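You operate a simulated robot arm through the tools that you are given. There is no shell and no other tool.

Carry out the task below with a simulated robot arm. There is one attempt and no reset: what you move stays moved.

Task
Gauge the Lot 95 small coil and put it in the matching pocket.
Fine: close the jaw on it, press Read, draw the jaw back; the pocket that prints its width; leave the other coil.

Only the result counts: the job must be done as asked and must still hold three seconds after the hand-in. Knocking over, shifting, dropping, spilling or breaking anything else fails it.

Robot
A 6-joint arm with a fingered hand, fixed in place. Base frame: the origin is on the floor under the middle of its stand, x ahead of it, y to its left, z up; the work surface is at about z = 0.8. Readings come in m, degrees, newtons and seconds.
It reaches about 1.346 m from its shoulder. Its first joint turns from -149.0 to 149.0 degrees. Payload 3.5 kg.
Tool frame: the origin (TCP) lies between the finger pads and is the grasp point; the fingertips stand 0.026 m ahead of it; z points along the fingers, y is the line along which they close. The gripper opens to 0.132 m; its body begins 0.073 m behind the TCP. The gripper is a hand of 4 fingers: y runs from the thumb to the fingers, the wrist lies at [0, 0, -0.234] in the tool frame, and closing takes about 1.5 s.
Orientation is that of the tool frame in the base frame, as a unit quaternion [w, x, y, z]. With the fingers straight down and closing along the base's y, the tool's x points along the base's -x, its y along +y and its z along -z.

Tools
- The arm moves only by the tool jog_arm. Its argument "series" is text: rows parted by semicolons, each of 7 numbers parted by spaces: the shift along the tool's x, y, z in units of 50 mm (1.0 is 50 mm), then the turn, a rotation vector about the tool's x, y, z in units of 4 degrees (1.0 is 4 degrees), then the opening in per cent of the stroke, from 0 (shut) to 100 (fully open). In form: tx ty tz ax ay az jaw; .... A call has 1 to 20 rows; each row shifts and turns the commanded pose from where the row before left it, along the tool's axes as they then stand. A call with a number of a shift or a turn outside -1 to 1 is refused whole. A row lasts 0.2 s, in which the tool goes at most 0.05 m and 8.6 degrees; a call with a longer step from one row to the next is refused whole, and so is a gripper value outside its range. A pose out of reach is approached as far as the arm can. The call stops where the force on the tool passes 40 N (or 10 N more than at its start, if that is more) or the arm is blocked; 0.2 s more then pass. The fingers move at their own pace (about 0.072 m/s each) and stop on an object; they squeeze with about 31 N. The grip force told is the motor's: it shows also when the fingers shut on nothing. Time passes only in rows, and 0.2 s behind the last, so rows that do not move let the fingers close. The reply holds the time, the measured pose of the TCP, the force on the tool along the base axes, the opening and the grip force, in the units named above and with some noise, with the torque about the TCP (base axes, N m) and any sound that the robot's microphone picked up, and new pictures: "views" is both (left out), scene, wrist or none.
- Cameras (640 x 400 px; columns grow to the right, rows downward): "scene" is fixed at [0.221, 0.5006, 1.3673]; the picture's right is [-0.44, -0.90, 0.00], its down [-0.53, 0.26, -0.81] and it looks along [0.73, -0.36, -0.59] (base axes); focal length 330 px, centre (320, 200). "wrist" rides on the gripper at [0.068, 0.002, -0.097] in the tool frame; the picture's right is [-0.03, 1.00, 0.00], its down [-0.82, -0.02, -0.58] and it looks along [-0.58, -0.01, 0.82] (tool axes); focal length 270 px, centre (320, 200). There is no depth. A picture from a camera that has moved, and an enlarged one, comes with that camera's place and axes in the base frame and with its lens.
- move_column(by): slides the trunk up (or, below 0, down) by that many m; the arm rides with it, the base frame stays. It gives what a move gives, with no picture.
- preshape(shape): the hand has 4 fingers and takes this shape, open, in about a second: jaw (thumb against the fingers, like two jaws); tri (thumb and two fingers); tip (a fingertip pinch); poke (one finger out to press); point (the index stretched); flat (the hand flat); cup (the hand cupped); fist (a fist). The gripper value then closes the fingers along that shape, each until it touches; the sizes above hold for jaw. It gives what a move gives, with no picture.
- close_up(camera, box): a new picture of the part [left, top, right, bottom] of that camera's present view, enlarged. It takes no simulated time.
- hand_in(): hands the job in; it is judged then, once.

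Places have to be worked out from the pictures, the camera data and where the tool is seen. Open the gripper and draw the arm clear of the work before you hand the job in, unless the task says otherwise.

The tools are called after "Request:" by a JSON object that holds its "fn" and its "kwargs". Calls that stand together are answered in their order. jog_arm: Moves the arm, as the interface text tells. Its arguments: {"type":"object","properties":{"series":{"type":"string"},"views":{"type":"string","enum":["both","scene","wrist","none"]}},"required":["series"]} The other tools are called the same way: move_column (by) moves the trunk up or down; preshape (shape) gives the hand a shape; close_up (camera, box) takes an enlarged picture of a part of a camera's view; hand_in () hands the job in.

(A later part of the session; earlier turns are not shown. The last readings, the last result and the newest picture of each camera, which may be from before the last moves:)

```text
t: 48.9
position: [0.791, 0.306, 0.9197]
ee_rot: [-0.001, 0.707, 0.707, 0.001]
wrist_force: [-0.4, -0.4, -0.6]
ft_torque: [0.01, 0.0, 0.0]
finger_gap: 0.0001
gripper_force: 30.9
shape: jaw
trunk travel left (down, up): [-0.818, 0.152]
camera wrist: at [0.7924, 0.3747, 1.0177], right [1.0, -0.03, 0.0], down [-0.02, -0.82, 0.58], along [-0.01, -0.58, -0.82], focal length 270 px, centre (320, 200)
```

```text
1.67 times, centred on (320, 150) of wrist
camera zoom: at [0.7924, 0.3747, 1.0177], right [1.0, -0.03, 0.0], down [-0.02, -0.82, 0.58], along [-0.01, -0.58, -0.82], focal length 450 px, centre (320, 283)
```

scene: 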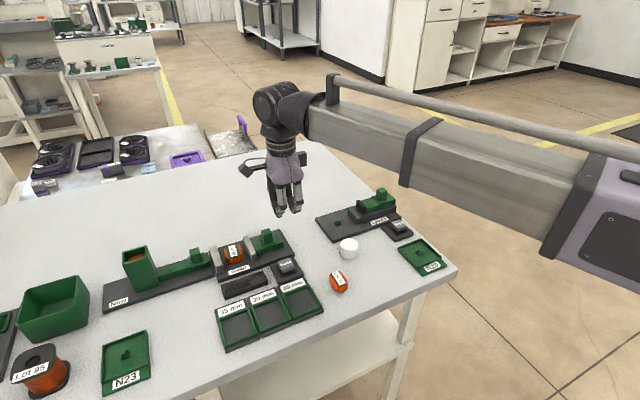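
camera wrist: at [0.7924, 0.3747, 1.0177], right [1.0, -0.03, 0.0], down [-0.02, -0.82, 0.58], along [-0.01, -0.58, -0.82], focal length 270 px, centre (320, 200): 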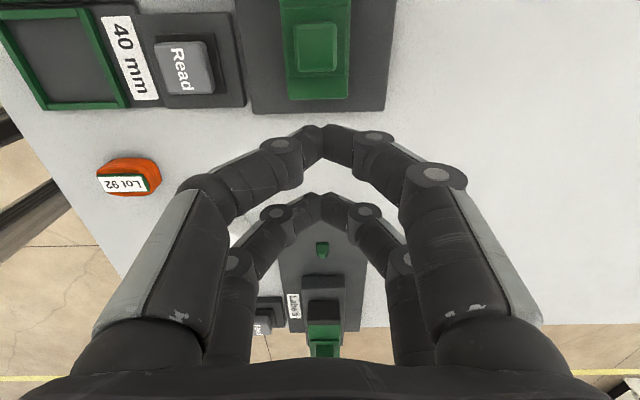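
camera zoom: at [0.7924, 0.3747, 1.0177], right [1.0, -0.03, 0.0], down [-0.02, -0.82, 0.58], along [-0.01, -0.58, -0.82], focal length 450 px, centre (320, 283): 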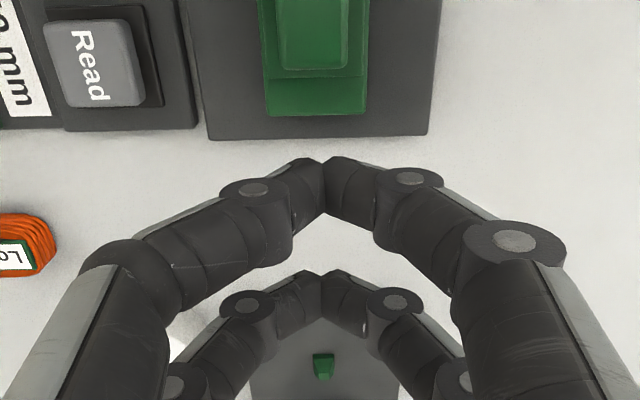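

The closed fingertips are at x ≈ 0.791 on the −y side of the knob with clear space below. I'll lower so the tips sit at about z 0.836, beside the knob.

Request:
{"fn": "move_column", "kwargs": {"by": -0.057}}

Request:
{"fn": "jog_arm", "kwargs": {"series": "0 0 0 0 0 0 0", "views": "both"}}

Request:
{"fn": "close_up", "kwargs": {"camera": "wrist", "box": [220, 0, 420, 200]}}

Request:
{"fn": "close_up", "kwargs": {"camera": "scene", "box": [210, 190, 330, 300]}}

```text
t: 49.8
position: [0.7903, 0.3062, 0.862]
ee_rot: [0.0, 0.707, 0.707, 0.001]
wrist_force: [0.3, 0.1, -0.9]
ft_torque: [0.0, 0.0, -0.01]
finger_gap: 0.0001
gripper_force: 31.0
shape: jaw
trunk travel left (down, up): [-0.761, 0.209]
```

```text
t: 50.2
position: [0.7914, 0.3059, 0.8642]
ee_rot: [0.0, 0.707, 0.707, 0.0]
wrist_force: [1.3, -0.3, 0.5]
ft_torque: [0.01, -0.01, -0.02]
finger_gap: 0.0001
gripper_force: 31.0
shape: jaw
trunk travel left (down, up): [-0.761, 0.209]
camera wrist: at [0.7924, 0.3748, 0.9607], right [1.0, -0.03, 0.0], down [-0.02, -0.82, 0.58], along [-0.01, -0.58, -0.82], focal length 270 px, centre (320, 200)
```

scene: 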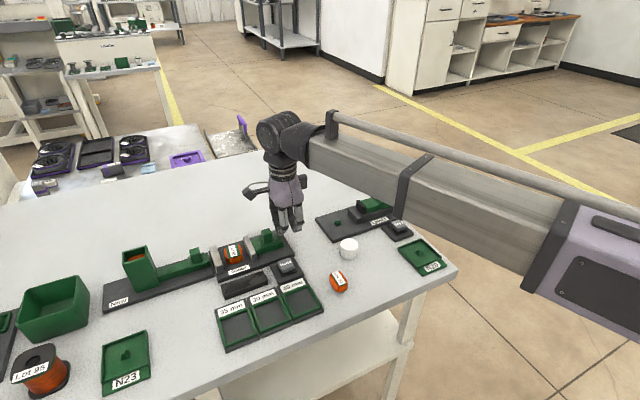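
wrist: 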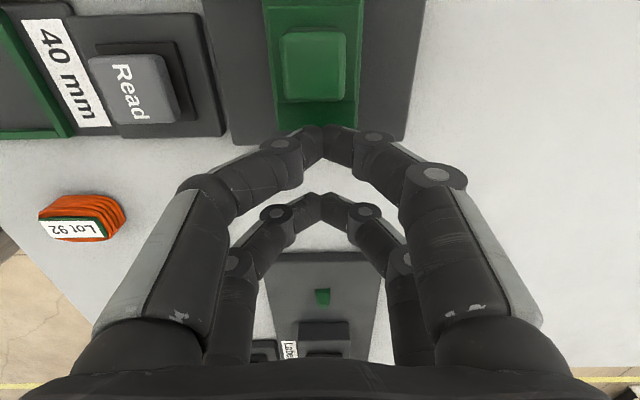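

```text
2.00 times, centred on (320, 100) of wrist
camera zoom: at [0.7924, 0.3748, 0.9607], right [1.0, -0.03, 0.0], down [-0.02, -0.82, 0.58], along [-0.01, -0.58, -0.82], focal length 541 px, centre (320, 400)
```

zoom: 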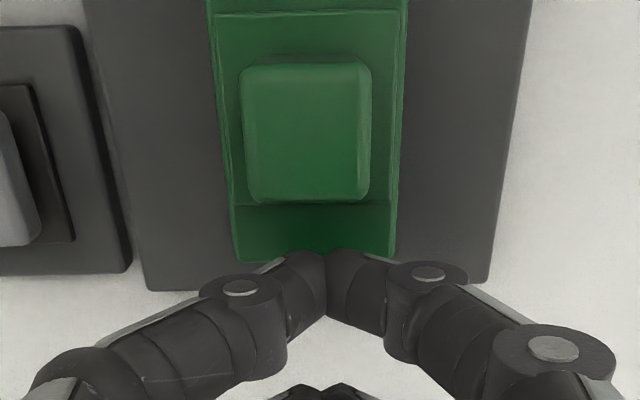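

```text
3.64 times, centred on (270, 245) of scene
camera zoom: at [0.221, 0.5006, 1.3673], right [-0.44, -0.9, 0.0], down [-0.53, 0.26, -0.81], along [0.73, -0.36, -0.59], focal length 1200 px, centre (502, 36)
```

zoom: 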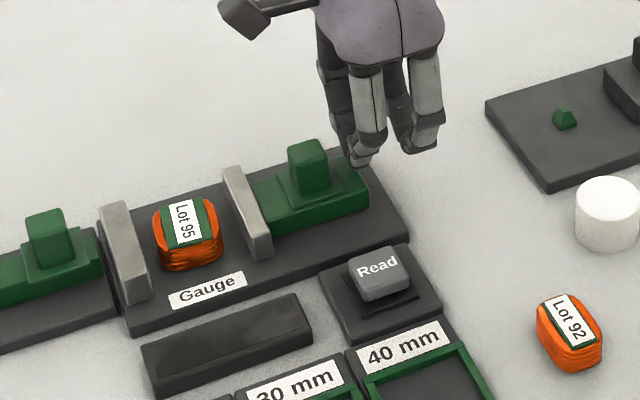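

Combining two views puts the knob at y 0.348–0.369 with its top at z ≈ 0.861, and the jaw tops at about 0.837. I'll raise 4 mm for clearance, then push gently in +y in small force-guarded steps.

Request:
{"fn": "move_column", "kwargs": {"by": 0.004}}

Request:
{"fn": "jog_arm", "kwargs": {"series": "0.1 0 0 0 0 0 0; 0.1 0 0 0 0 0 0; 0.05 0 0 0 0 0 0; 0.05 0 0 0 0 0 0; 0.05 0 0 0 0 0 0; 0.05 0 0 0 0 0 0; 0 0 0 0 0 0 0", "views": "both"}}

Request:
{"fn": "close_up", "kwargs": {"camera": "wrist", "box": [220, 0, 420, 200]}}

Request:
{"fn": "close_up", "kwargs": {"camera": "scene", "box": [190, 190, 310, 300]}}

```text
t: 50.8
position: [0.7925, 0.3065, 0.867]
ee_rot: [-0.001, 0.707, 0.707, 0.001]
wrist_force: [0.7, -0.5, 0.4]
ft_torque: [-0.01, -0.05, 0.0]
finger_gap: 0.0
gripper_force: 31.2
shape: jaw
trunk travel left (down, up): [-0.765, 0.205]
```

```text
t: 52.4
position: [0.7914, 0.3263, 0.8663]
ee_rot: [-0.001, 0.707, 0.707, 0.0]
wrist_force: [0.2, -2.0, 0.4]
ft_torque: [-0.02, 0.0, 0.02]
finger_gap: 0.0001
gripper_force: 31.0
shape: jaw
trunk travel left (down, up): [-0.765, 0.205]
camera wrist: at [0.7924, 0.3949, 0.9647], right [1.0, -0.03, 0.0], down [-0.02, -0.82, 0.58], along [-0.01, -0.58, -0.82], focal length 270 px, centre (320, 200)
```

scene: 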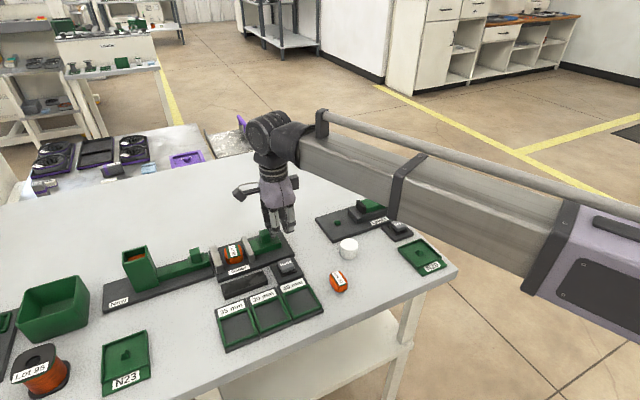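
wrist: 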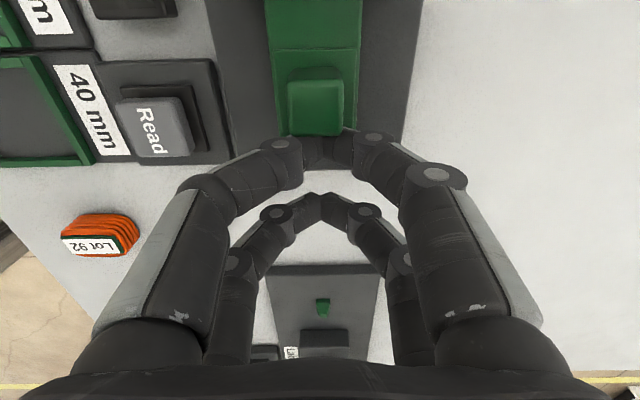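

```text
2.00 times, centred on (320, 100) of wrist
camera zoom: at [0.7924, 0.3949, 0.9647], right [1.0, -0.03, 0.0], down [-0.02, -0.82, 0.58], along [-0.01, -0.58, -0.82], focal length 541 px, centre (320, 400)
```

zoom: 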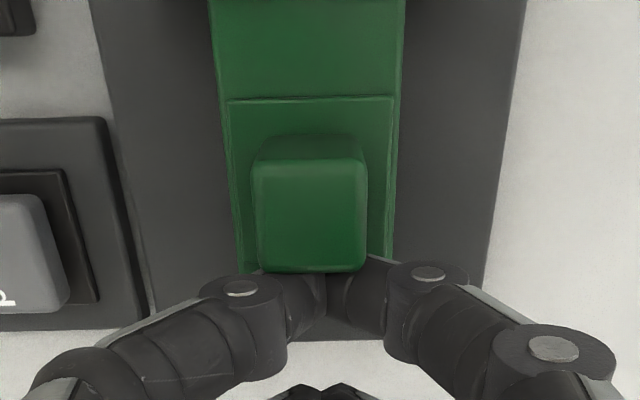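

```text
3.64 times, centred on (250, 245) of scene
camera zoom: at [0.221, 0.5006, 1.3673], right [-0.44, -0.9, 0.0], down [-0.53, 0.26, -0.81], along [0.73, -0.36, -0.59], focal length 1200 px, centre (574, 36)
```

zoom: 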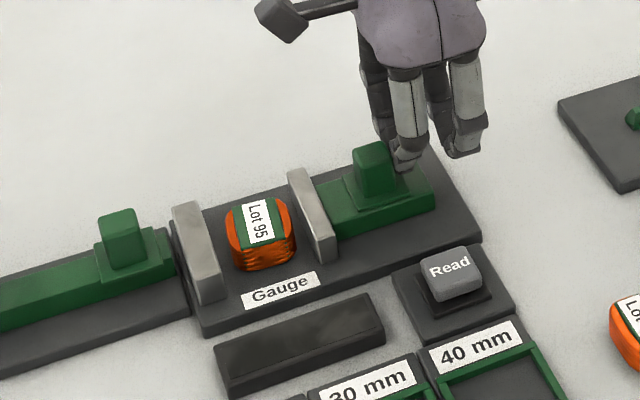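

The push works: about 2 N of friction and the jaw has advanced roughly 7 mm. I'll continue in small steps until the jaw closes the coil against the fixed face.

Request:
{"fn": "jog_arm", "kwargs": {"series": "0.05 0 0 0 0 0 0; 0.05 0 0 0 0 0 0; 0.05 0 0 0 0 0 0; 0.05 0 0 0 0 0 0; 0 0 0 0 0 0 0", "views": "both"}}

Request:
{"fn": "close_up", "kwargs": {"camera": "scene", "box": [190, 190, 310, 300]}}

```text
t: 53.6
position: [0.7899, 0.3367, 0.8668]
ee_rot: [0.0, 0.707, 0.707, 0.0]
wrist_force: [0.3, -2.4, 0.5]
ft_torque: [0.01, 0.0, 0.0]
finger_gap: 0.0002
gripper_force: 30.8
shape: jaw
trunk travel left (down, up): [-0.765, 0.205]
camera wrist: at [0.7925, 0.4047, 0.9647], right [1.0, -0.03, 0.0], down [-0.02, -0.82, 0.58], along [-0.01, -0.58, -0.82], focal length 270 px, centre (320, 200)
```

scene: 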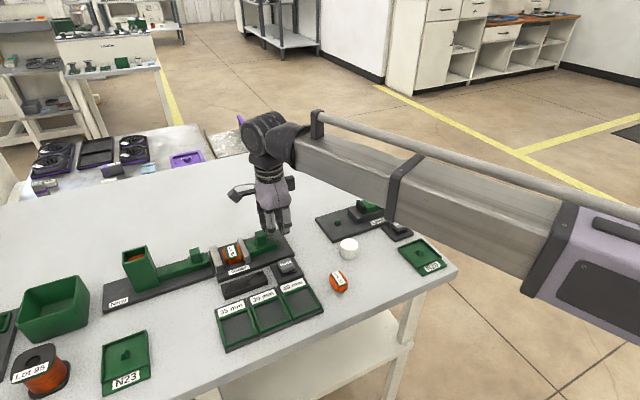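
wrist: 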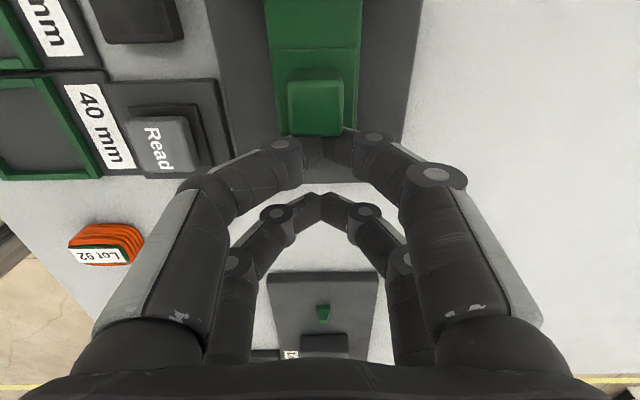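

```text
3.64 times, centred on (250, 245) of scene
camera zoom: at [0.221, 0.5006, 1.3673], right [-0.44, -0.9, 0.0], down [-0.53, 0.26, -0.81], along [0.73, -0.36, -0.59], focal length 1200 px, centre (574, 36)
```

zoom: 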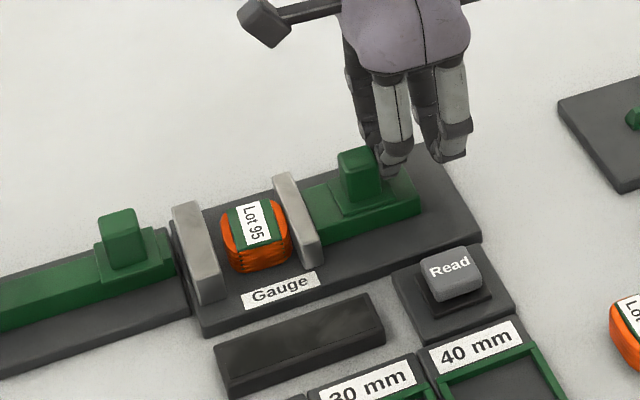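

The moving jaw has reached the coil and is starting to push it toward the fixed jaw. I'll continue in finer steps with a force check.

Request:
{"fn": "jog_arm", "kwargs": {"series": "0.04 0 0 0 0 0 0; 0.04 0 0 0 0 0 0; 0.04 0 0 0 0 0 0; 0 0 0 0 0 0 0", "views": "none"}}

Request:
{"fn": "jog_arm", "kwargs": {"series": "0.03 0 0 0 0 0 0; 0.03 0 0 0 0 0 0; 0 0 0 0 0 0 0", "views": "both"}}

Request:
{"fn": "close_up", "kwargs": {"camera": "scene", "box": [190, 190, 310, 300]}}

```text
t: 54.6
position: [0.7901, 0.3422, 0.8665]
ee_rot: [-0.001, 0.707, 0.707, 0.001]
wrist_force: [0.1, -1.9, 0.1]
ft_torque: [-0.03, 0.0, 0.02]
finger_gap: 0.0
gripper_force: 30.7
shape: jaw
trunk travel left (down, up): [-0.765, 0.205]
```

```text
t: 55.4
position: [0.7919, 0.3462, 0.8658]
ee_rot: [0.0, 0.708, 0.707, 0.001]
wrist_force: [1.4, -6.4, -0.2]
ft_torque: [-0.12, 0.0, -0.02]
finger_gap: 0.0
gripper_force: 30.6
shape: jaw
trunk travel left (down, up): [-0.765, 0.205]
camera wrist: at [0.7925, 0.4129, 0.9647], right [1.0, -0.03, 0.0], down [-0.02, -0.82, 0.58], along [-0.01, -0.58, -0.82], focal length 270 px, centre (320, 200)
```

scene: 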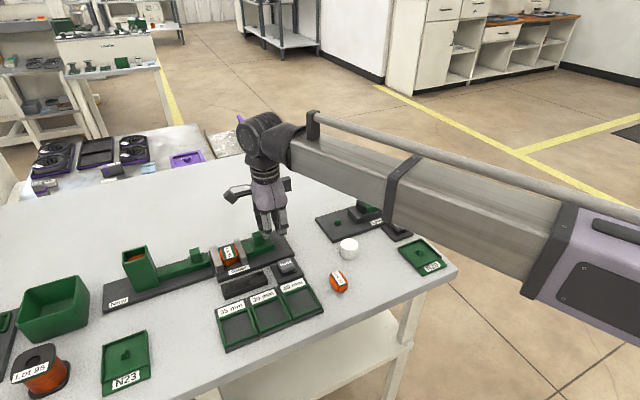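
wrist: 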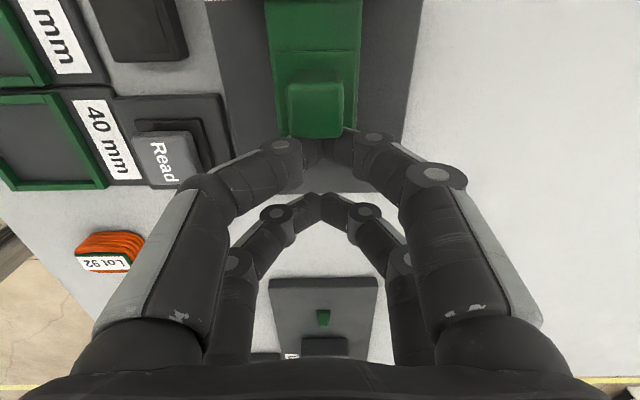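

```text
3.64 times, centred on (250, 245) of scene
camera zoom: at [0.221, 0.5006, 1.3673], right [-0.44, -0.9, 0.0], down [-0.53, 0.26, -0.81], along [0.73, -0.36, -0.59], focal length 1200 px, centre (574, 36)
```

zoom: 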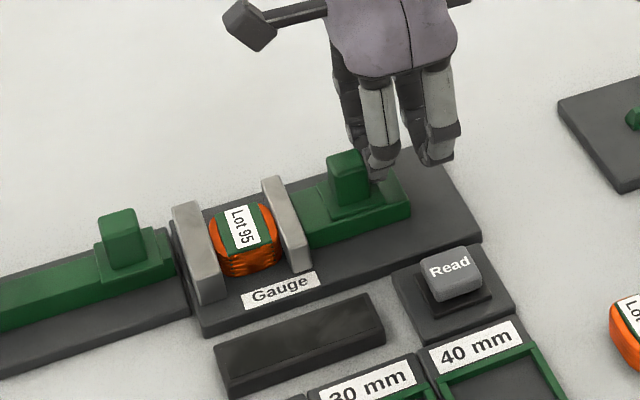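

The force has risen to 6.4 N, so the coil is now between both jaws. I'll press a little more so it seats squarely.

Request:
{"fn": "jog_arm", "kwargs": {"series": "0.02 0 0 0 0 0 0; 0.02 0 0 0 0 0 0; 0 0 0 0 0 0 0", "views": "none"}}

Request:
{"fn": "jog_arm", "kwargs": {"series": "0.02 0 0 0 0 0 0; 0 0 0 0 0 0 0", "views": "both"}}

Request:
{"fn": "close_up", "kwargs": {"camera": "scene", "box": [200, 220, 280, 290]}}

```text
t: 56.2
position: [0.7908, 0.345, 0.8669]
ee_rot: [-0.001, 0.708, 0.707, 0.001]
wrist_force: [-0.5, -17.2, -0.8]
ft_torque: [-0.3, 0.01, -0.03]
finger_gap: 0.0
gripper_force: 30.9
shape: jaw
trunk travel left (down, up): [-0.765, 0.205]
```

```text
t: 56.8
position: [0.7919, 0.3458, 0.8661]
ee_rot: [0.002, 0.707, 0.707, 0.0]
wrist_force: [-1.1, -22.3, -2.6]
ft_torque: [-0.41, 0.05, -0.02]
finger_gap: 0.0001
gripper_force: 30.9
shape: jaw
trunk travel left (down, up): [-0.765, 0.205]
camera wrist: at [0.7927, 0.4145, 0.9649], right [1.0, -0.03, 0.0], down [-0.02, -0.81, 0.58], along [-0.01, -0.58, -0.82], focal length 270 px, centre (320, 200)
```

scene: 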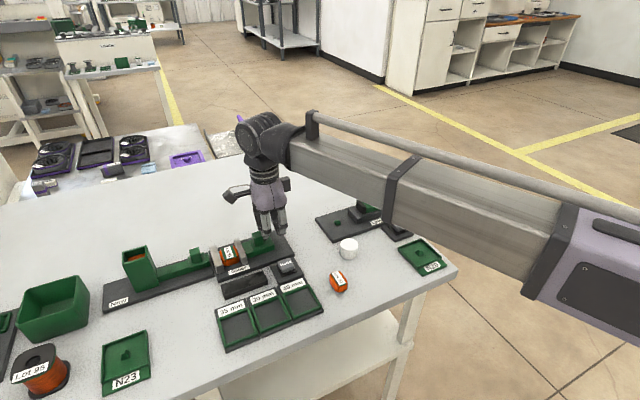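
wrist: 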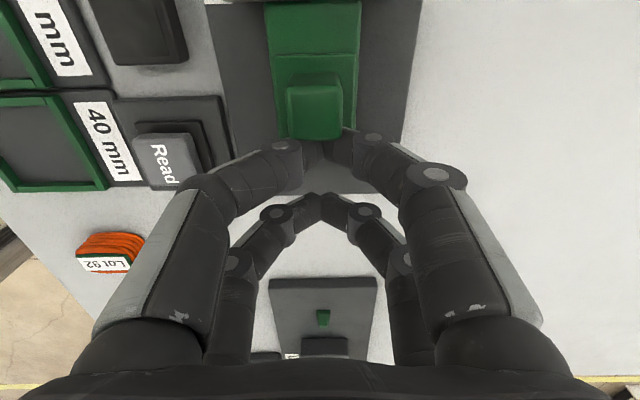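

```text
5.71 times, centred on (240, 255) of scene
camera zoom: at [0.221, 0.5006, 1.3673], right [-0.44, -0.9, 0.0], down [-0.53, 0.26, -0.81], along [0.73, -0.36, -0.59], focal length 1886 px, centre (777, -114)
```

zoom: 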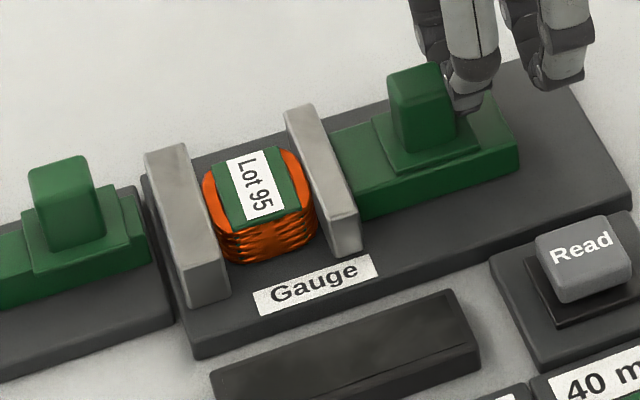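

The coil is clamped with about 22 N. I'll back the hand away from the knob in −y, then lift.

Request:
{"fn": "jog_arm", "kwargs": {"series": "-0.1 0 0 0 0 0 0; -0.15 0 0 0 0 0 0; -0.2 0 0 0 0 0 0; 0 0 0 0 0 0 0", "views": "none"}}

Request:
{"fn": "move_column", "kwargs": {"by": 0.05}}

Request:
{"fn": "jog_arm", "kwargs": {"series": "0 0 0 0 0 0 0", "views": "both"}}

Request:
{"fn": "close_up", "kwargs": {"camera": "wrist", "box": [80, 0, 280, 160]}}

Request:
{"fn": "close_up", "kwargs": {"camera": "scene", "box": [200, 220, 320, 300]}}

```text
t: 57.8
position: [0.7904, 0.3259, 0.8658]
ee_rot: [-0.001, 0.707, 0.707, 0.001]
wrist_force: [-0.4, 0.2, 0.6]
ft_torque: [-0.01, 0.03, -0.02]
finger_gap: 0.0
gripper_force: 31.2
shape: jaw
trunk travel left (down, up): [-0.765, 0.205]
```

```text
t: 58.7
position: [0.7906, 0.3261, 0.9163]
ee_rot: [0.0, 0.707, 0.707, 0.0]
wrist_force: [-0.1, 0.1, -0.3]
ft_torque: [0.02, 0.0, 0.0]
finger_gap: 0.0001
gripper_force: 31.2
shape: jaw
trunk travel left (down, up): [-0.815, 0.155]
```

```text
t: 59.1
position: [0.7908, 0.3261, 0.9159]
ee_rot: [-0.001, 0.707, 0.707, 0.001]
wrist_force: [0.3, 0.4, 0.3]
ft_torque: [0.02, -0.02, 0.0]
finger_gap: 0.0
gripper_force: 31.1
shape: jaw
trunk travel left (down, up): [-0.815, 0.155]
camera wrist: at [0.7922, 0.3945, 1.0146], right [1.0, -0.03, 0.0], down [-0.02, -0.82, 0.58], along [-0.01, -0.58, -0.82], focal length 270 px, centre (320, 200)
```

scene: 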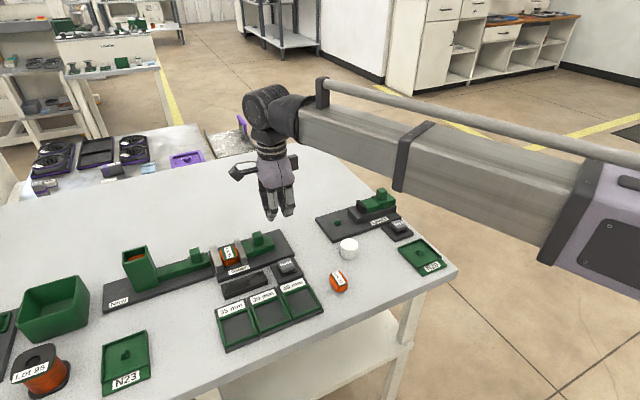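
wrist: 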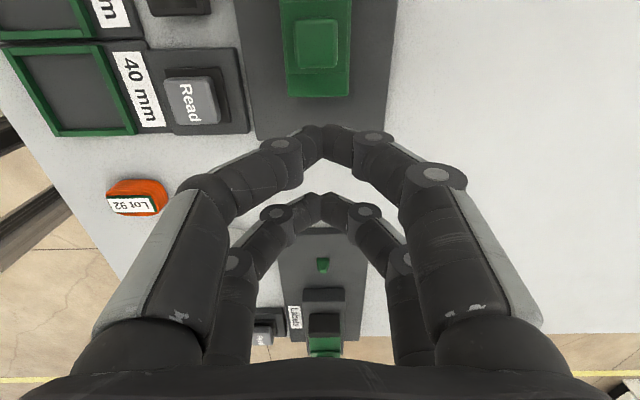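

```text
2.50 times, centred on (180, 80) of wrist
camera zoom: at [0.7922, 0.3945, 1.0146], right [1.0, -0.03, 0.0], down [-0.02, -0.82, 0.58], along [-0.01, -0.58, -0.82], focal length 676 px, centre (670, 500)
```

zoom: 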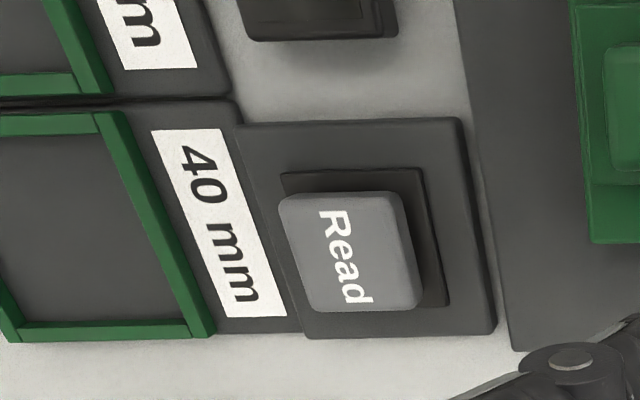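

```text
5.00 times, centred on (260, 260) of scene
camera zoom: at [0.221, 0.5006, 1.3673], right [-0.44, -0.9, 0.0], down [-0.53, 0.26, -0.81], along [0.73, -0.36, -0.59], focal length 1650 px, centre (620, -100)
```

zoom: 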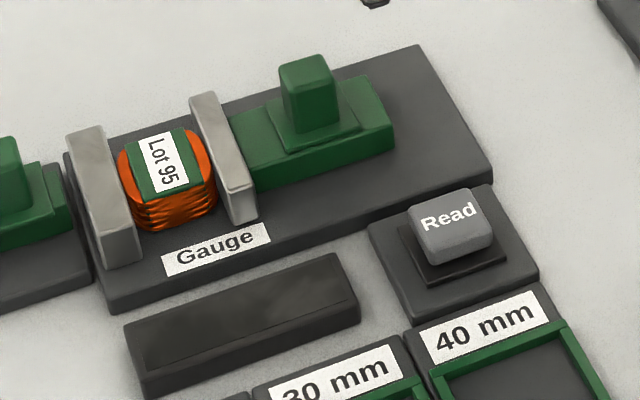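

The jaw stayed closed on the coil. The Read button's centre is around (0.705, 0.346) with its top at z ≈ 0.83, so I'll move over it with the +y finger pair, still high.

Request:
{"fn": "jog_arm", "kwargs": {"series": "0 -0.6 0 0 0 0 0; 0 -0.6 0 0 0 0 0; 0 -0.52 0 0 0 0 0; 0 0 0 0 0 0 0", "views": "both"}}

Request:
{"fn": "close_up", "kwargs": {"camera": "wrist", "box": [220, 0, 420, 200]}}

Request:
{"fn": "close_up", "kwargs": {"camera": "scene", "box": [210, 190, 340, 300]}}

```text
t: 60.1
position: [0.7036, 0.3244, 0.9163]
ee_rot: [0.0, 0.707, 0.707, 0.0]
wrist_force: [-0.5, -0.6, 0.4]
ft_torque: [0.0, 0.02, -0.04]
finger_gap: 0.0001
gripper_force: 30.5
shape: jaw
trunk travel left (down, up): [-0.815, 0.155]
camera wrist: at [0.7054, 0.3935, 1.0147], right [1.0, -0.03, 0.0], down [-0.02, -0.82, 0.58], along [-0.01, -0.58, -0.82], focal length 270 px, centre (320, 200)
```

scene: 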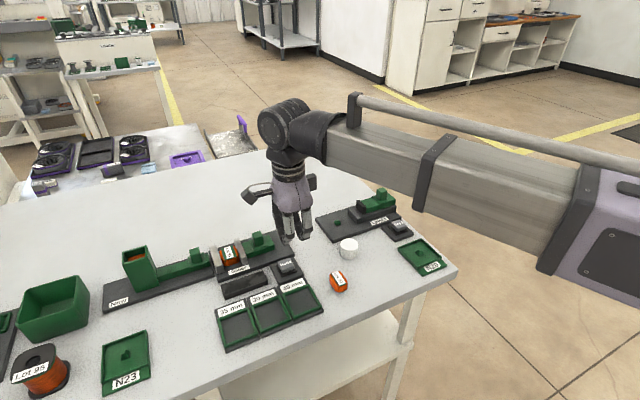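
wrist: 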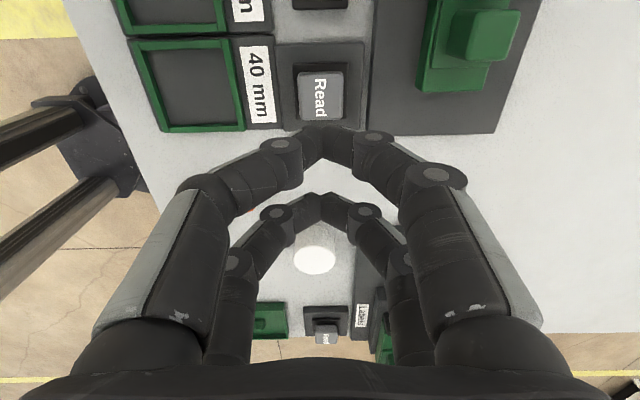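

```text
2.00 times, centred on (320, 100) of wrist
camera zoom: at [0.7054, 0.3935, 1.0147], right [1.0, -0.03, 0.0], down [-0.02, -0.82, 0.58], along [-0.01, -0.58, -0.82], focal length 541 px, centre (320, 400)
```

zoom: 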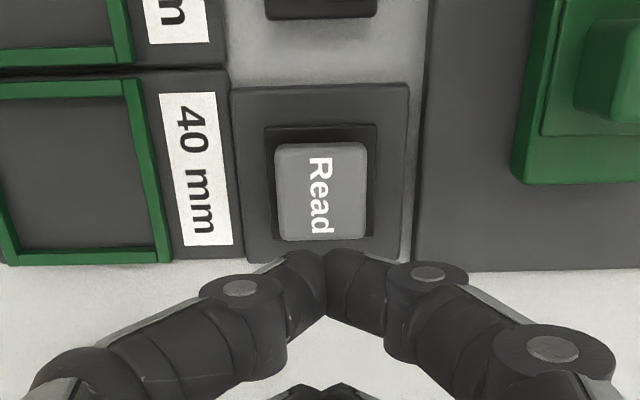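

```text
3.64 times, centred on (275, 245) of scene
camera zoom: at [0.221, 0.5006, 1.3673], right [-0.44, -0.9, 0.0], down [-0.53, 0.26, -0.81], along [0.73, -0.36, -0.59], focal length 1200 px, centre (484, 36)
```

zoom: 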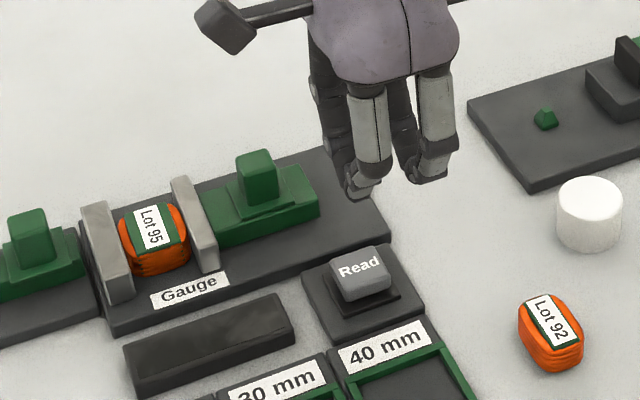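

The near fingertips line up with the centre of the button cap at (0.705, 0.345). I'll lower until the tips are about 10 mm above it, then press in small steps.

Request:
{"fn": "move_column", "kwargs": {"by": -0.048}}

Request:
{"fn": "jog_arm", "kwargs": {"series": "0 0 0 0 0 0 0", "views": "both"}}

Request:
{"fn": "close_up", "kwargs": {"camera": "scene", "box": [230, 210, 330, 300]}}

Request:
{"fn": "close_up", "kwargs": {"camera": "wrist", "box": [220, 0, 420, 200]}}

```text
t: 61.0
position: [0.7034, 0.3254, 0.8675]
ee_rot: [-0.001, 0.707, 0.707, 0.001]
wrist_force: [0.3, 0.6, 0.4]
ft_torque: [-0.02, -0.01, -0.01]
finger_gap: 0.0
gripper_force: 30.7
shape: jaw
trunk travel left (down, up): [-0.767, 0.203]
```

```text
t: 61.4
position: [0.7041, 0.3247, 0.8674]
ee_rot: [0.0, 0.707, 0.707, 0.0]
wrist_force: [0.7, 0.1, 0.1]
ft_torque: [0.03, -0.01, 0.01]
finger_gap: 0.0001
gripper_force: 31.0
shape: jaw
trunk travel left (down, up): [-0.767, 0.203]
camera wrist: at [0.7056, 0.3935, 0.9667], right [1.0, -0.03, 0.0], down [-0.02, -0.82, 0.58], along [-0.01, -0.58, -0.82], focal length 270 px, centre (320, 200)
```

scene: 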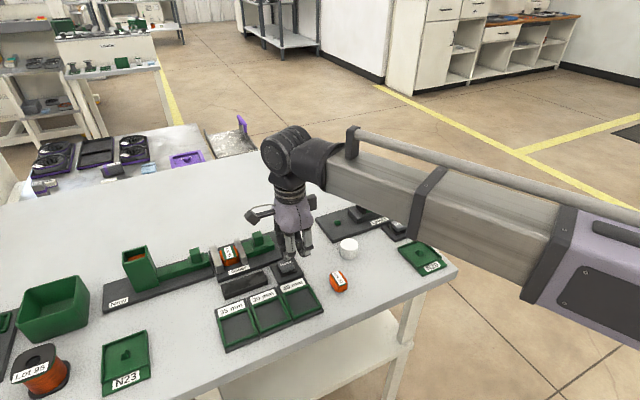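
wrist: 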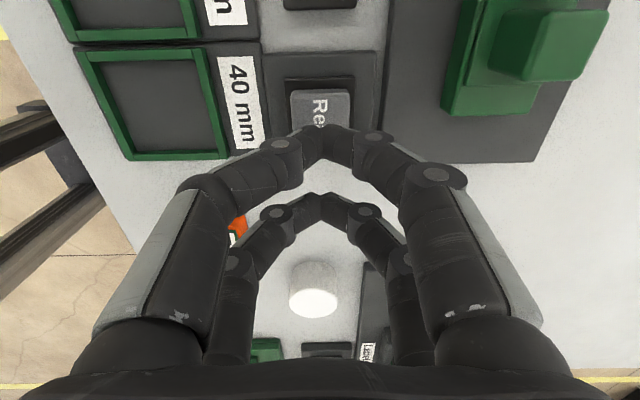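

```text
4.44 times, centred on (280, 255) of scene
camera zoom: at [0.221, 0.5006, 1.3673], right [-0.44, -0.9, 0.0], down [-0.53, 0.26, -0.81], along [0.73, -0.36, -0.59], focal length 1467 px, centre (498, -44)
```

zoom: 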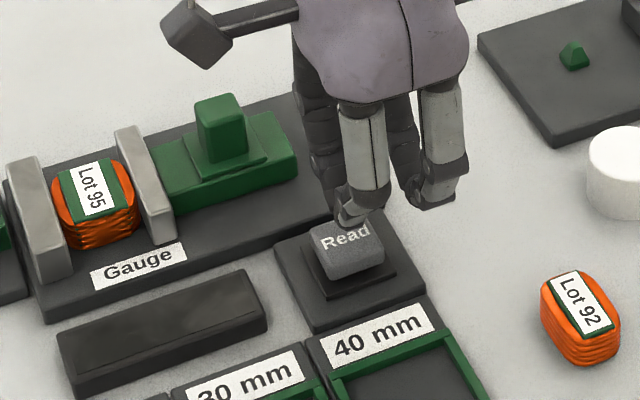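

```text
2.00 times, centred on (320, 100) of wrist
camera zoom: at [0.7056, 0.3935, 0.9667], right [1.0, -0.03, 0.0], down [-0.02, -0.82, 0.58], along [-0.01, -0.58, -0.82], focal length 541 px, centre (320, 400)
```

zoom: 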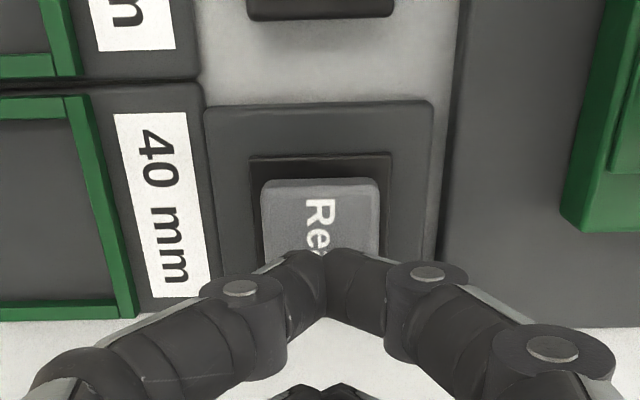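

The tips hover just above the button. I'll press down in small trunk steps, watching the force and listening for a click.

Request:
{"fn": "move_column", "kwargs": {"by": -0.006}}

Request:
{"fn": "move_column", "kwargs": {"by": -0.003}}

```text
t: 61.9
position: [0.7044, 0.325, 0.8615]
ee_rot: [0.0, 0.707, 0.707, 0.001]
wrist_force: [0.0, -0.2, 0.4]
ft_torque: [0.02, 0.02, 0.0]
finger_gap: 0.0
gripper_force: 31.1
shape: jaw
trunk travel left (down, up): [-0.761, 0.209]
```

```text
t: 62.5
position: [0.7046, 0.324, 0.8589]
ee_rot: [0.0, 0.707, 0.707, 0.001]
wrist_force: [0.7, 0.2, 0.7]
ft_torque: [0.03, -0.02, 0.0]
finger_gap: 0.0001
gripper_force: 30.6
shape: jaw
trunk travel left (down, up): [-0.758, 0.212]
```

No contact yet at z 0.859, so I'll continue in 3 mm steps.

Request:
{"fn": "move_column", "kwargs": {"by": -0.003}}

Request:
{"fn": "move_column", "kwargs": {"by": -0.002}}

```text
t: 63.0
position: [0.7036, 0.3249, 0.8567]
ee_rot: [-0.001, 0.707, 0.707, 0.0]
wrist_force: [0.1, -0.1, 0.9]
ft_torque: [0.04, -0.01, -0.03]
finger_gap: 0.0002
gripper_force: 31.2
shape: jaw
trunk travel left (down, up): [-0.755, 0.215]
```

```text
t: 63.5
position: [0.7047, 0.3249, 0.8539]
ee_rot: [-0.001, 0.707, 0.707, 0.0]
wrist_force: [0.2, 0.4, 0.9]
ft_torque: [0.03, 0.0, -0.03]
finger_gap: 0.0
gripper_force: 31.6
shape: jaw
trunk travel left (down, up): [-0.753, 0.217]
```

There is a faint upward force of about 0.9 N. I'll look before pressing further.

Request:
{"fn": "close_up", "kwargs": {"camera": "scene", "box": [230, 210, 330, 300]}}

Request:
{"fn": "close_up", "kwargs": {"camera": "wrist", "box": [220, 0, 420, 200]}}

```text
4.44 times, centred on (280, 255) of scene
camera zoom: at [0.221, 0.5006, 1.3673], right [-0.44, -0.9, 0.0], down [-0.53, 0.26, -0.81], along [0.73, -0.36, -0.59], focal length 1467 px, centre (498, -44)
```

zoom: 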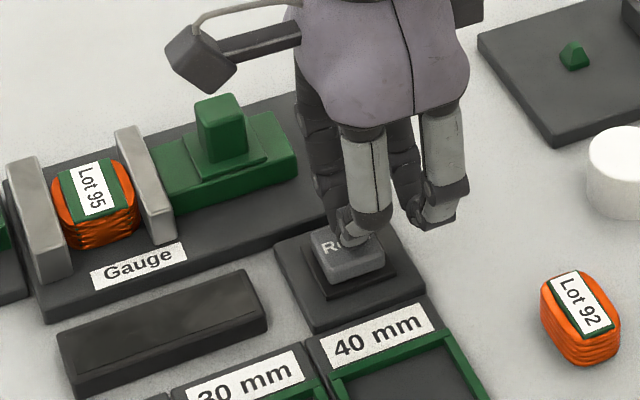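

```text
2.00 times, centred on (320, 100) of wrist
camera zoom: at [0.7056, 0.3934, 0.9527], right [1.0, -0.03, 0.0], down [-0.02, -0.82, 0.58], along [-0.01, -0.58, -0.82], focal length 541 px, centre (320, 400)
```

zoom: 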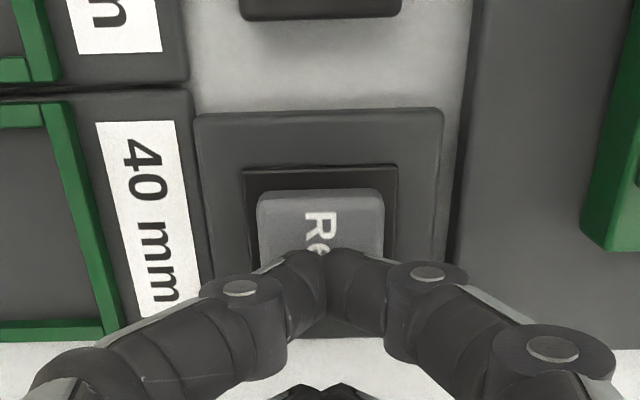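

The fingertips look to be right on the cap. I'll press a few millimetres more and check the display.

Request:
{"fn": "move_column", "kwargs": {"by": -0.003}}

Request:
{"fn": "close_up", "kwargs": {"camera": "scene", "box": [230, 210, 330, 300]}}

```text
t: 64.0
position: [0.7048, 0.3236, 0.8513]
ee_rot: [-0.001, 0.707, 0.707, 0.001]
wrist_force: [0.4, 0.5, 3.4]
ft_torque: [0.07, -0.04, -0.04]
finger_gap: 0.0001
gripper_force: 31.0
shape: jaw
trunk travel left (down, up): [-0.75, 0.22]
heard: click
```

```text
4.44 times, centred on (280, 255) of scene
camera zoom: at [0.221, 0.5006, 1.3673], right [-0.44, -0.9, 0.0], down [-0.53, 0.26, -0.81], along [0.73, -0.36, -0.59], focal length 1467 px, centre (498, -44)
```

zoom: 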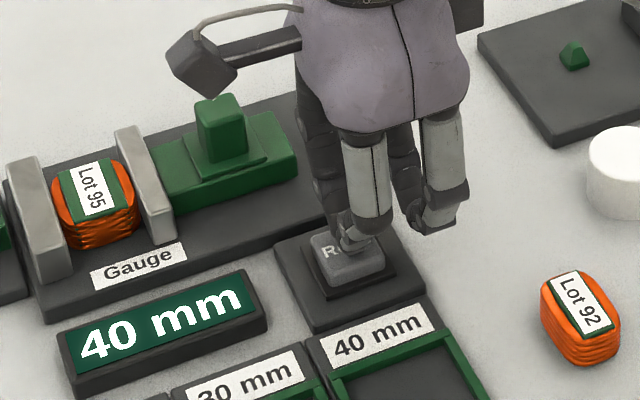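

The display reads 40 mm and the button clicked. I'll lift off the button to normal height before drawing the jaw back.

Request:
{"fn": "move_column", "kwargs": {"by": 0.065}}

Request:
{"fn": "jog_arm", "kwargs": {"series": "0 0 0 0 0 0 0", "views": "both"}}

Request:
{"fn": "close_up", "kwargs": {"camera": "scene", "box": [200, 210, 320, 310]}}

```text
t: 65.0
position: [0.7045, 0.3252, 0.9171]
ee_rot: [-0.001, 0.707, 0.707, 0.001]
wrist_force: [-0.6, 0.8, 0.4]
ft_torque: [0.01, 0.0, -0.01]
finger_gap: 0.0
gripper_force: 30.8
shape: jaw
trunk travel left (down, up): [-0.815, 0.155]
```

```text
t: 65.5
position: [0.7038, 0.3246, 0.9161]
ee_rot: [-0.001, 0.707, 0.707, 0.0]
wrist_force: [-0.2, -0.5, 0.4]
ft_torque: [-0.04, 0.0, 0.0]
finger_gap: 0.0003
gripper_force: 31.1
shape: jaw
trunk travel left (down, up): [-0.815, 0.155]
camera wrist: at [0.7056, 0.3935, 1.0146], right [1.0, -0.03, 0.0], down [-0.02, -0.82, 0.58], along [-0.01, -0.58, -0.82], focal length 270 px, centre (320, 200)
```

scene: 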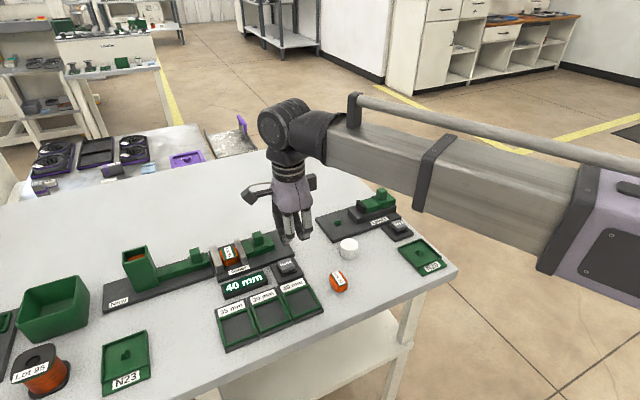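
wrist: 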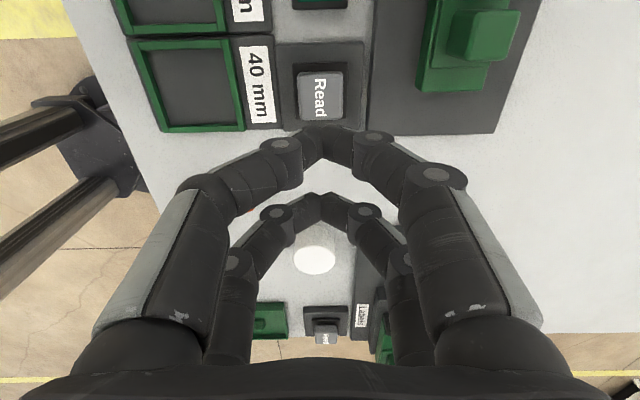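

```text
4.00 times, centred on (260, 260) of scene
camera zoom: at [0.221, 0.5006, 1.3673], right [-0.44, -0.9, 0.0], down [-0.53, 0.26, -0.81], along [0.73, -0.36, -0.59], focal length 1320 px, centre (560, -40)
```

zoom: 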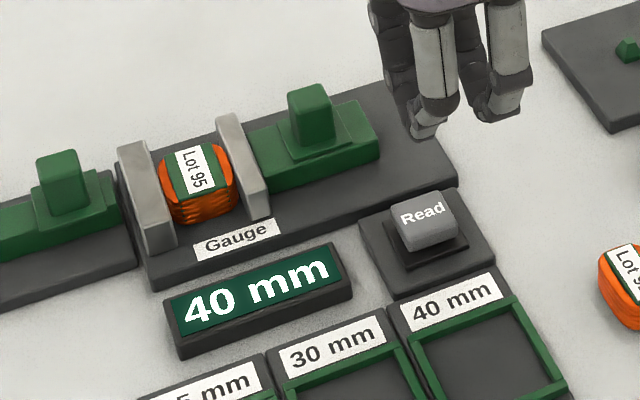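

The reading still shows 40 mm, so the target is the 40 mm pocket. I'll move over the +y side of the knob at (0.791, 0.425), still high, and check the alignment before lowering.

Request:
{"fn": "jog_arm", "kwargs": {"series": "0.665 0.583 0 0 0 0 0; 0.665 0.583 0 0 0 0 0; 0.664 0.582 0 0 0 0 0; 0 0 0 0 0 0 0", "views": "both"}}

Request:
{"fn": "close_up", "kwargs": {"camera": "wrist", "box": [220, 60, 420, 260]}}

Request:
{"fn": "close_up", "kwargs": {"camera": "scene", "box": [190, 190, 310, 300]}}

```text
t: 66.5
position: [0.792, 0.4248, 0.9162]
ee_rot: [-0.001, 0.707, 0.707, 0.0]
wrist_force: [0.0, -0.5, 0.6]
ft_torque: [-0.02, -0.02, -0.01]
finger_gap: 0.0001
gripper_force: 31.3
shape: jaw
trunk travel left (down, up): [-0.815, 0.155]
camera wrist: at [0.7927, 0.4935, 1.0145], right [1.0, -0.03, 0.0], down [-0.02, -0.82, 0.58], along [-0.01, -0.58, -0.82], focal length 270 px, centre (320, 200)
```

scene: 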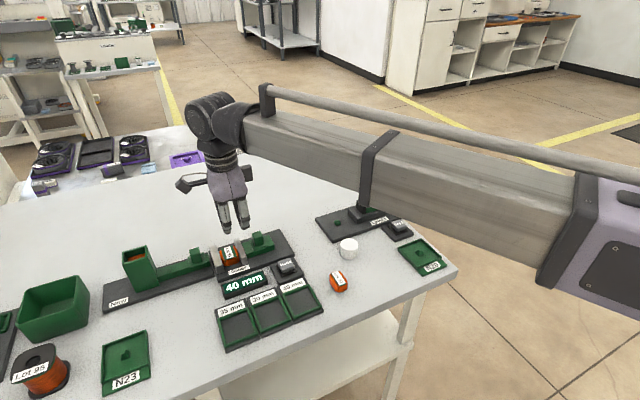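
wrist: 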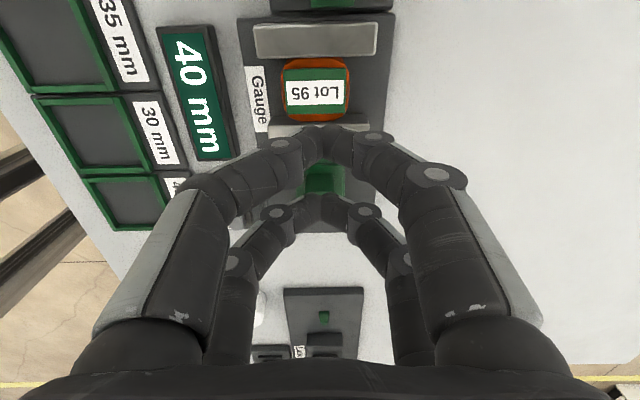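

```text
2.00 times, centred on (320, 160) of wrist
camera zoom: at [0.7927, 0.4935, 1.0145], right [1.0, -0.03, 0.0], down [-0.02, -0.82, 0.58], along [-0.01, -0.58, -0.82], focal length 541 px, centre (320, 280)
```

zoom: 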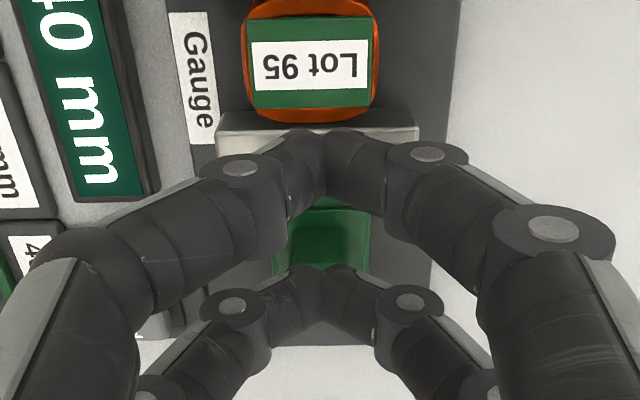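

```text
3.64 times, centred on (250, 245) of scene
camera zoom: at [0.221, 0.5006, 1.3673], right [-0.44, -0.9, 0.0], down [-0.53, 0.26, -0.81], along [0.73, -0.36, -0.59], focal length 1200 px, centre (574, 36)
```

zoom: 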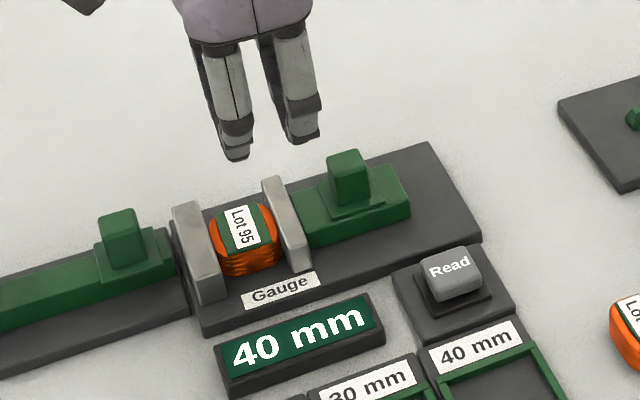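

The far finger pair fits between the knob's +y face (y ≈ 0.393) and the moving jaw. I'll lower so the tips reach about z 0.848: above the coil and jaw tops, but below the knob top at 0.861.

Request:
{"fn": "move_column", "kwargs": {"by": -0.042}}

Request:
{"fn": "jog_arm", "kwargs": {"series": "0 0 0 0 0 0 0", "views": "both"}}

Request:
{"fn": "close_up", "kwargs": {"camera": "wrist", "box": [220, 60, 420, 260]}}

Request:
{"fn": "close_up", "kwargs": {"camera": "scene", "box": [190, 190, 310, 300]}}

```text
t: 67.3
position: [0.7921, 0.4234, 0.8739]
ee_rot: [0.0, 0.707, 0.707, 0.0]
wrist_force: [0.4, 0.0, 0.4]
ft_torque: [-0.02, -0.01, 0.0]
finger_gap: 0.0
gripper_force: 31.1
shape: jaw
trunk travel left (down, up): [-0.773, 0.197]
```

```text
t: 67.7
position: [0.7911, 0.4238, 0.8738]
ee_rot: [-0.001, 0.708, 0.707, 0.001]
wrist_force: [0.5, 0.0, -0.5]
ft_torque: [-0.03, -0.04, 0.0]
finger_gap: 0.0
gripper_force: 30.8
shape: jaw
trunk travel left (down, up): [-0.773, 0.197]
camera wrist: at [0.7926, 0.4931, 0.9727], right [1.0, -0.03, 0.0], down [-0.02, -0.82, 0.58], along [-0.01, -0.58, -0.82], focal length 270 px, centre (320, 200)
```

scene: 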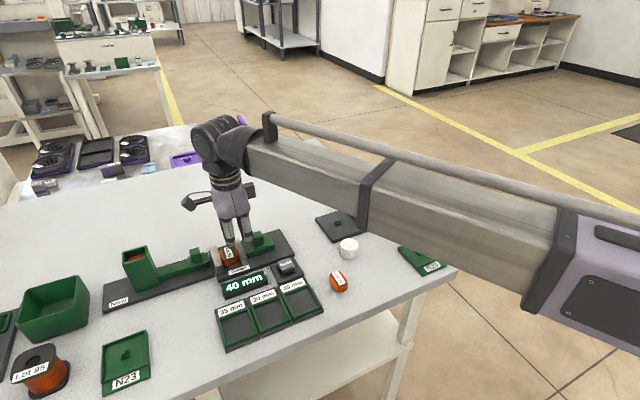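
wrist: 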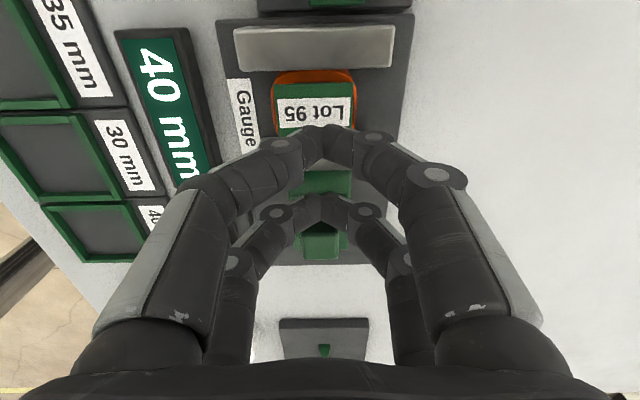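

```text
2.00 times, centred on (320, 160) of wrist
camera zoom: at [0.7926, 0.4931, 0.9727], right [1.0, -0.03, 0.0], down [-0.02, -0.82, 0.58], along [-0.01, -0.58, -0.82], focal length 541 px, centre (320, 280)
```

zoom: 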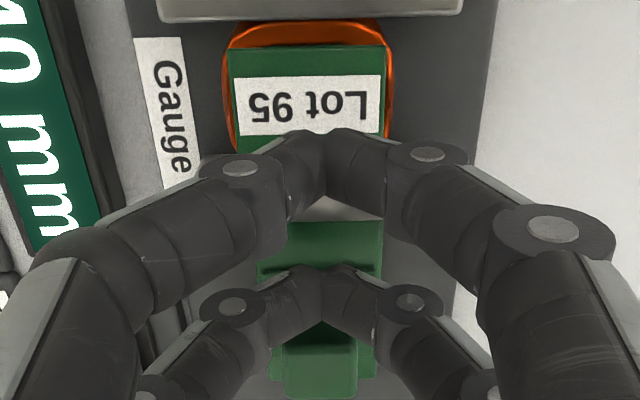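

```text
3.64 times, centred on (250, 245) of scene
camera zoom: at [0.221, 0.5006, 1.3673], right [-0.44, -0.9, 0.0], down [-0.53, 0.26, -0.81], along [0.73, -0.36, -0.59], focal length 1200 px, centre (574, 36)
```

zoom: 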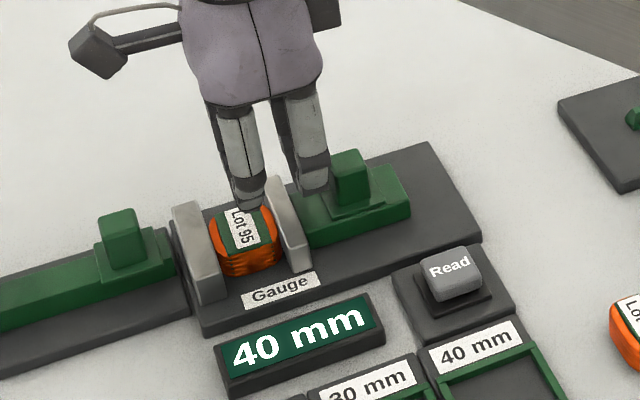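

The far pair is on the +y side of the knob and touching nothing. I'll draw the slider back in −y in small guarded steps.

Request:
{"fn": "jog_arm", "kwargs": {"series": "-0.05 0 0 0 0 0 0; -0.05 0 0 0 0 0 0; -0.05 0 0 0 0 0 0; -0.05 0 0 0 0 0 0; -0.05 0 0 0 0 0 0; -0.05 0 0 0 0 0 0; 0 0 0 0 0 0 0", "views": "both"}}

Request:
{"fn": "close_up", "kwargs": {"camera": "scene", "box": [190, 190, 310, 300]}}

```text
t: 69.3
position: [0.7911, 0.409, 0.874]
ee_rot: [0.001, 0.707, 0.707, -0.001]
wrist_force: [-0.2, 1.7, 0.8]
ft_torque: [0.03, 0.0, 0.0]
finger_gap: 0.0
gripper_force: 31.0
shape: jaw
trunk travel left (down, up): [-0.773, 0.197]
camera wrist: at [0.7926, 0.4778, 0.9726], right [1.0, -0.03, 0.0], down [-0.02, -0.82, 0.58], along [-0.01, -0.58, -0.82], focal length 270 px, centre (320, 200)
```

scene: 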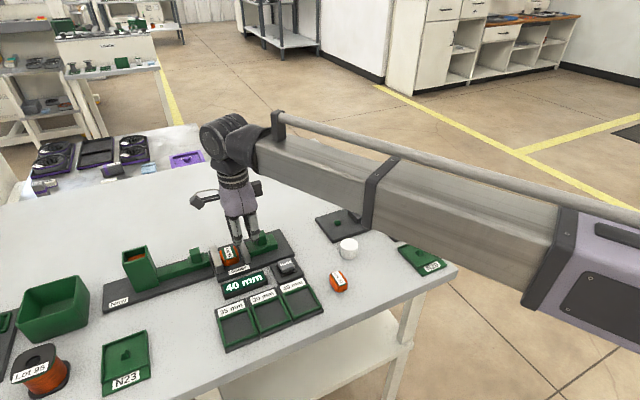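
wrist: 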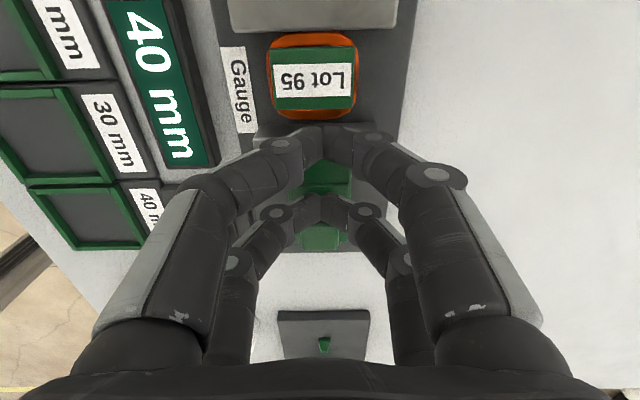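

```text
3.64 times, centred on (250, 245) of scene
camera zoom: at [0.221, 0.5006, 1.3673], right [-0.44, -0.9, 0.0], down [-0.53, 0.26, -0.81], along [0.73, -0.36, -0.59], focal length 1200 px, centre (574, 36)
```

zoom: 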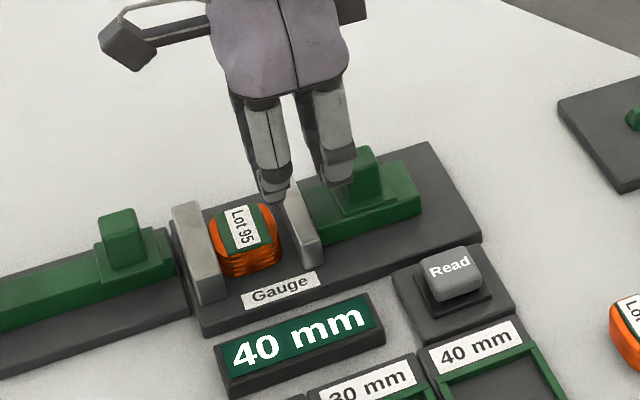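

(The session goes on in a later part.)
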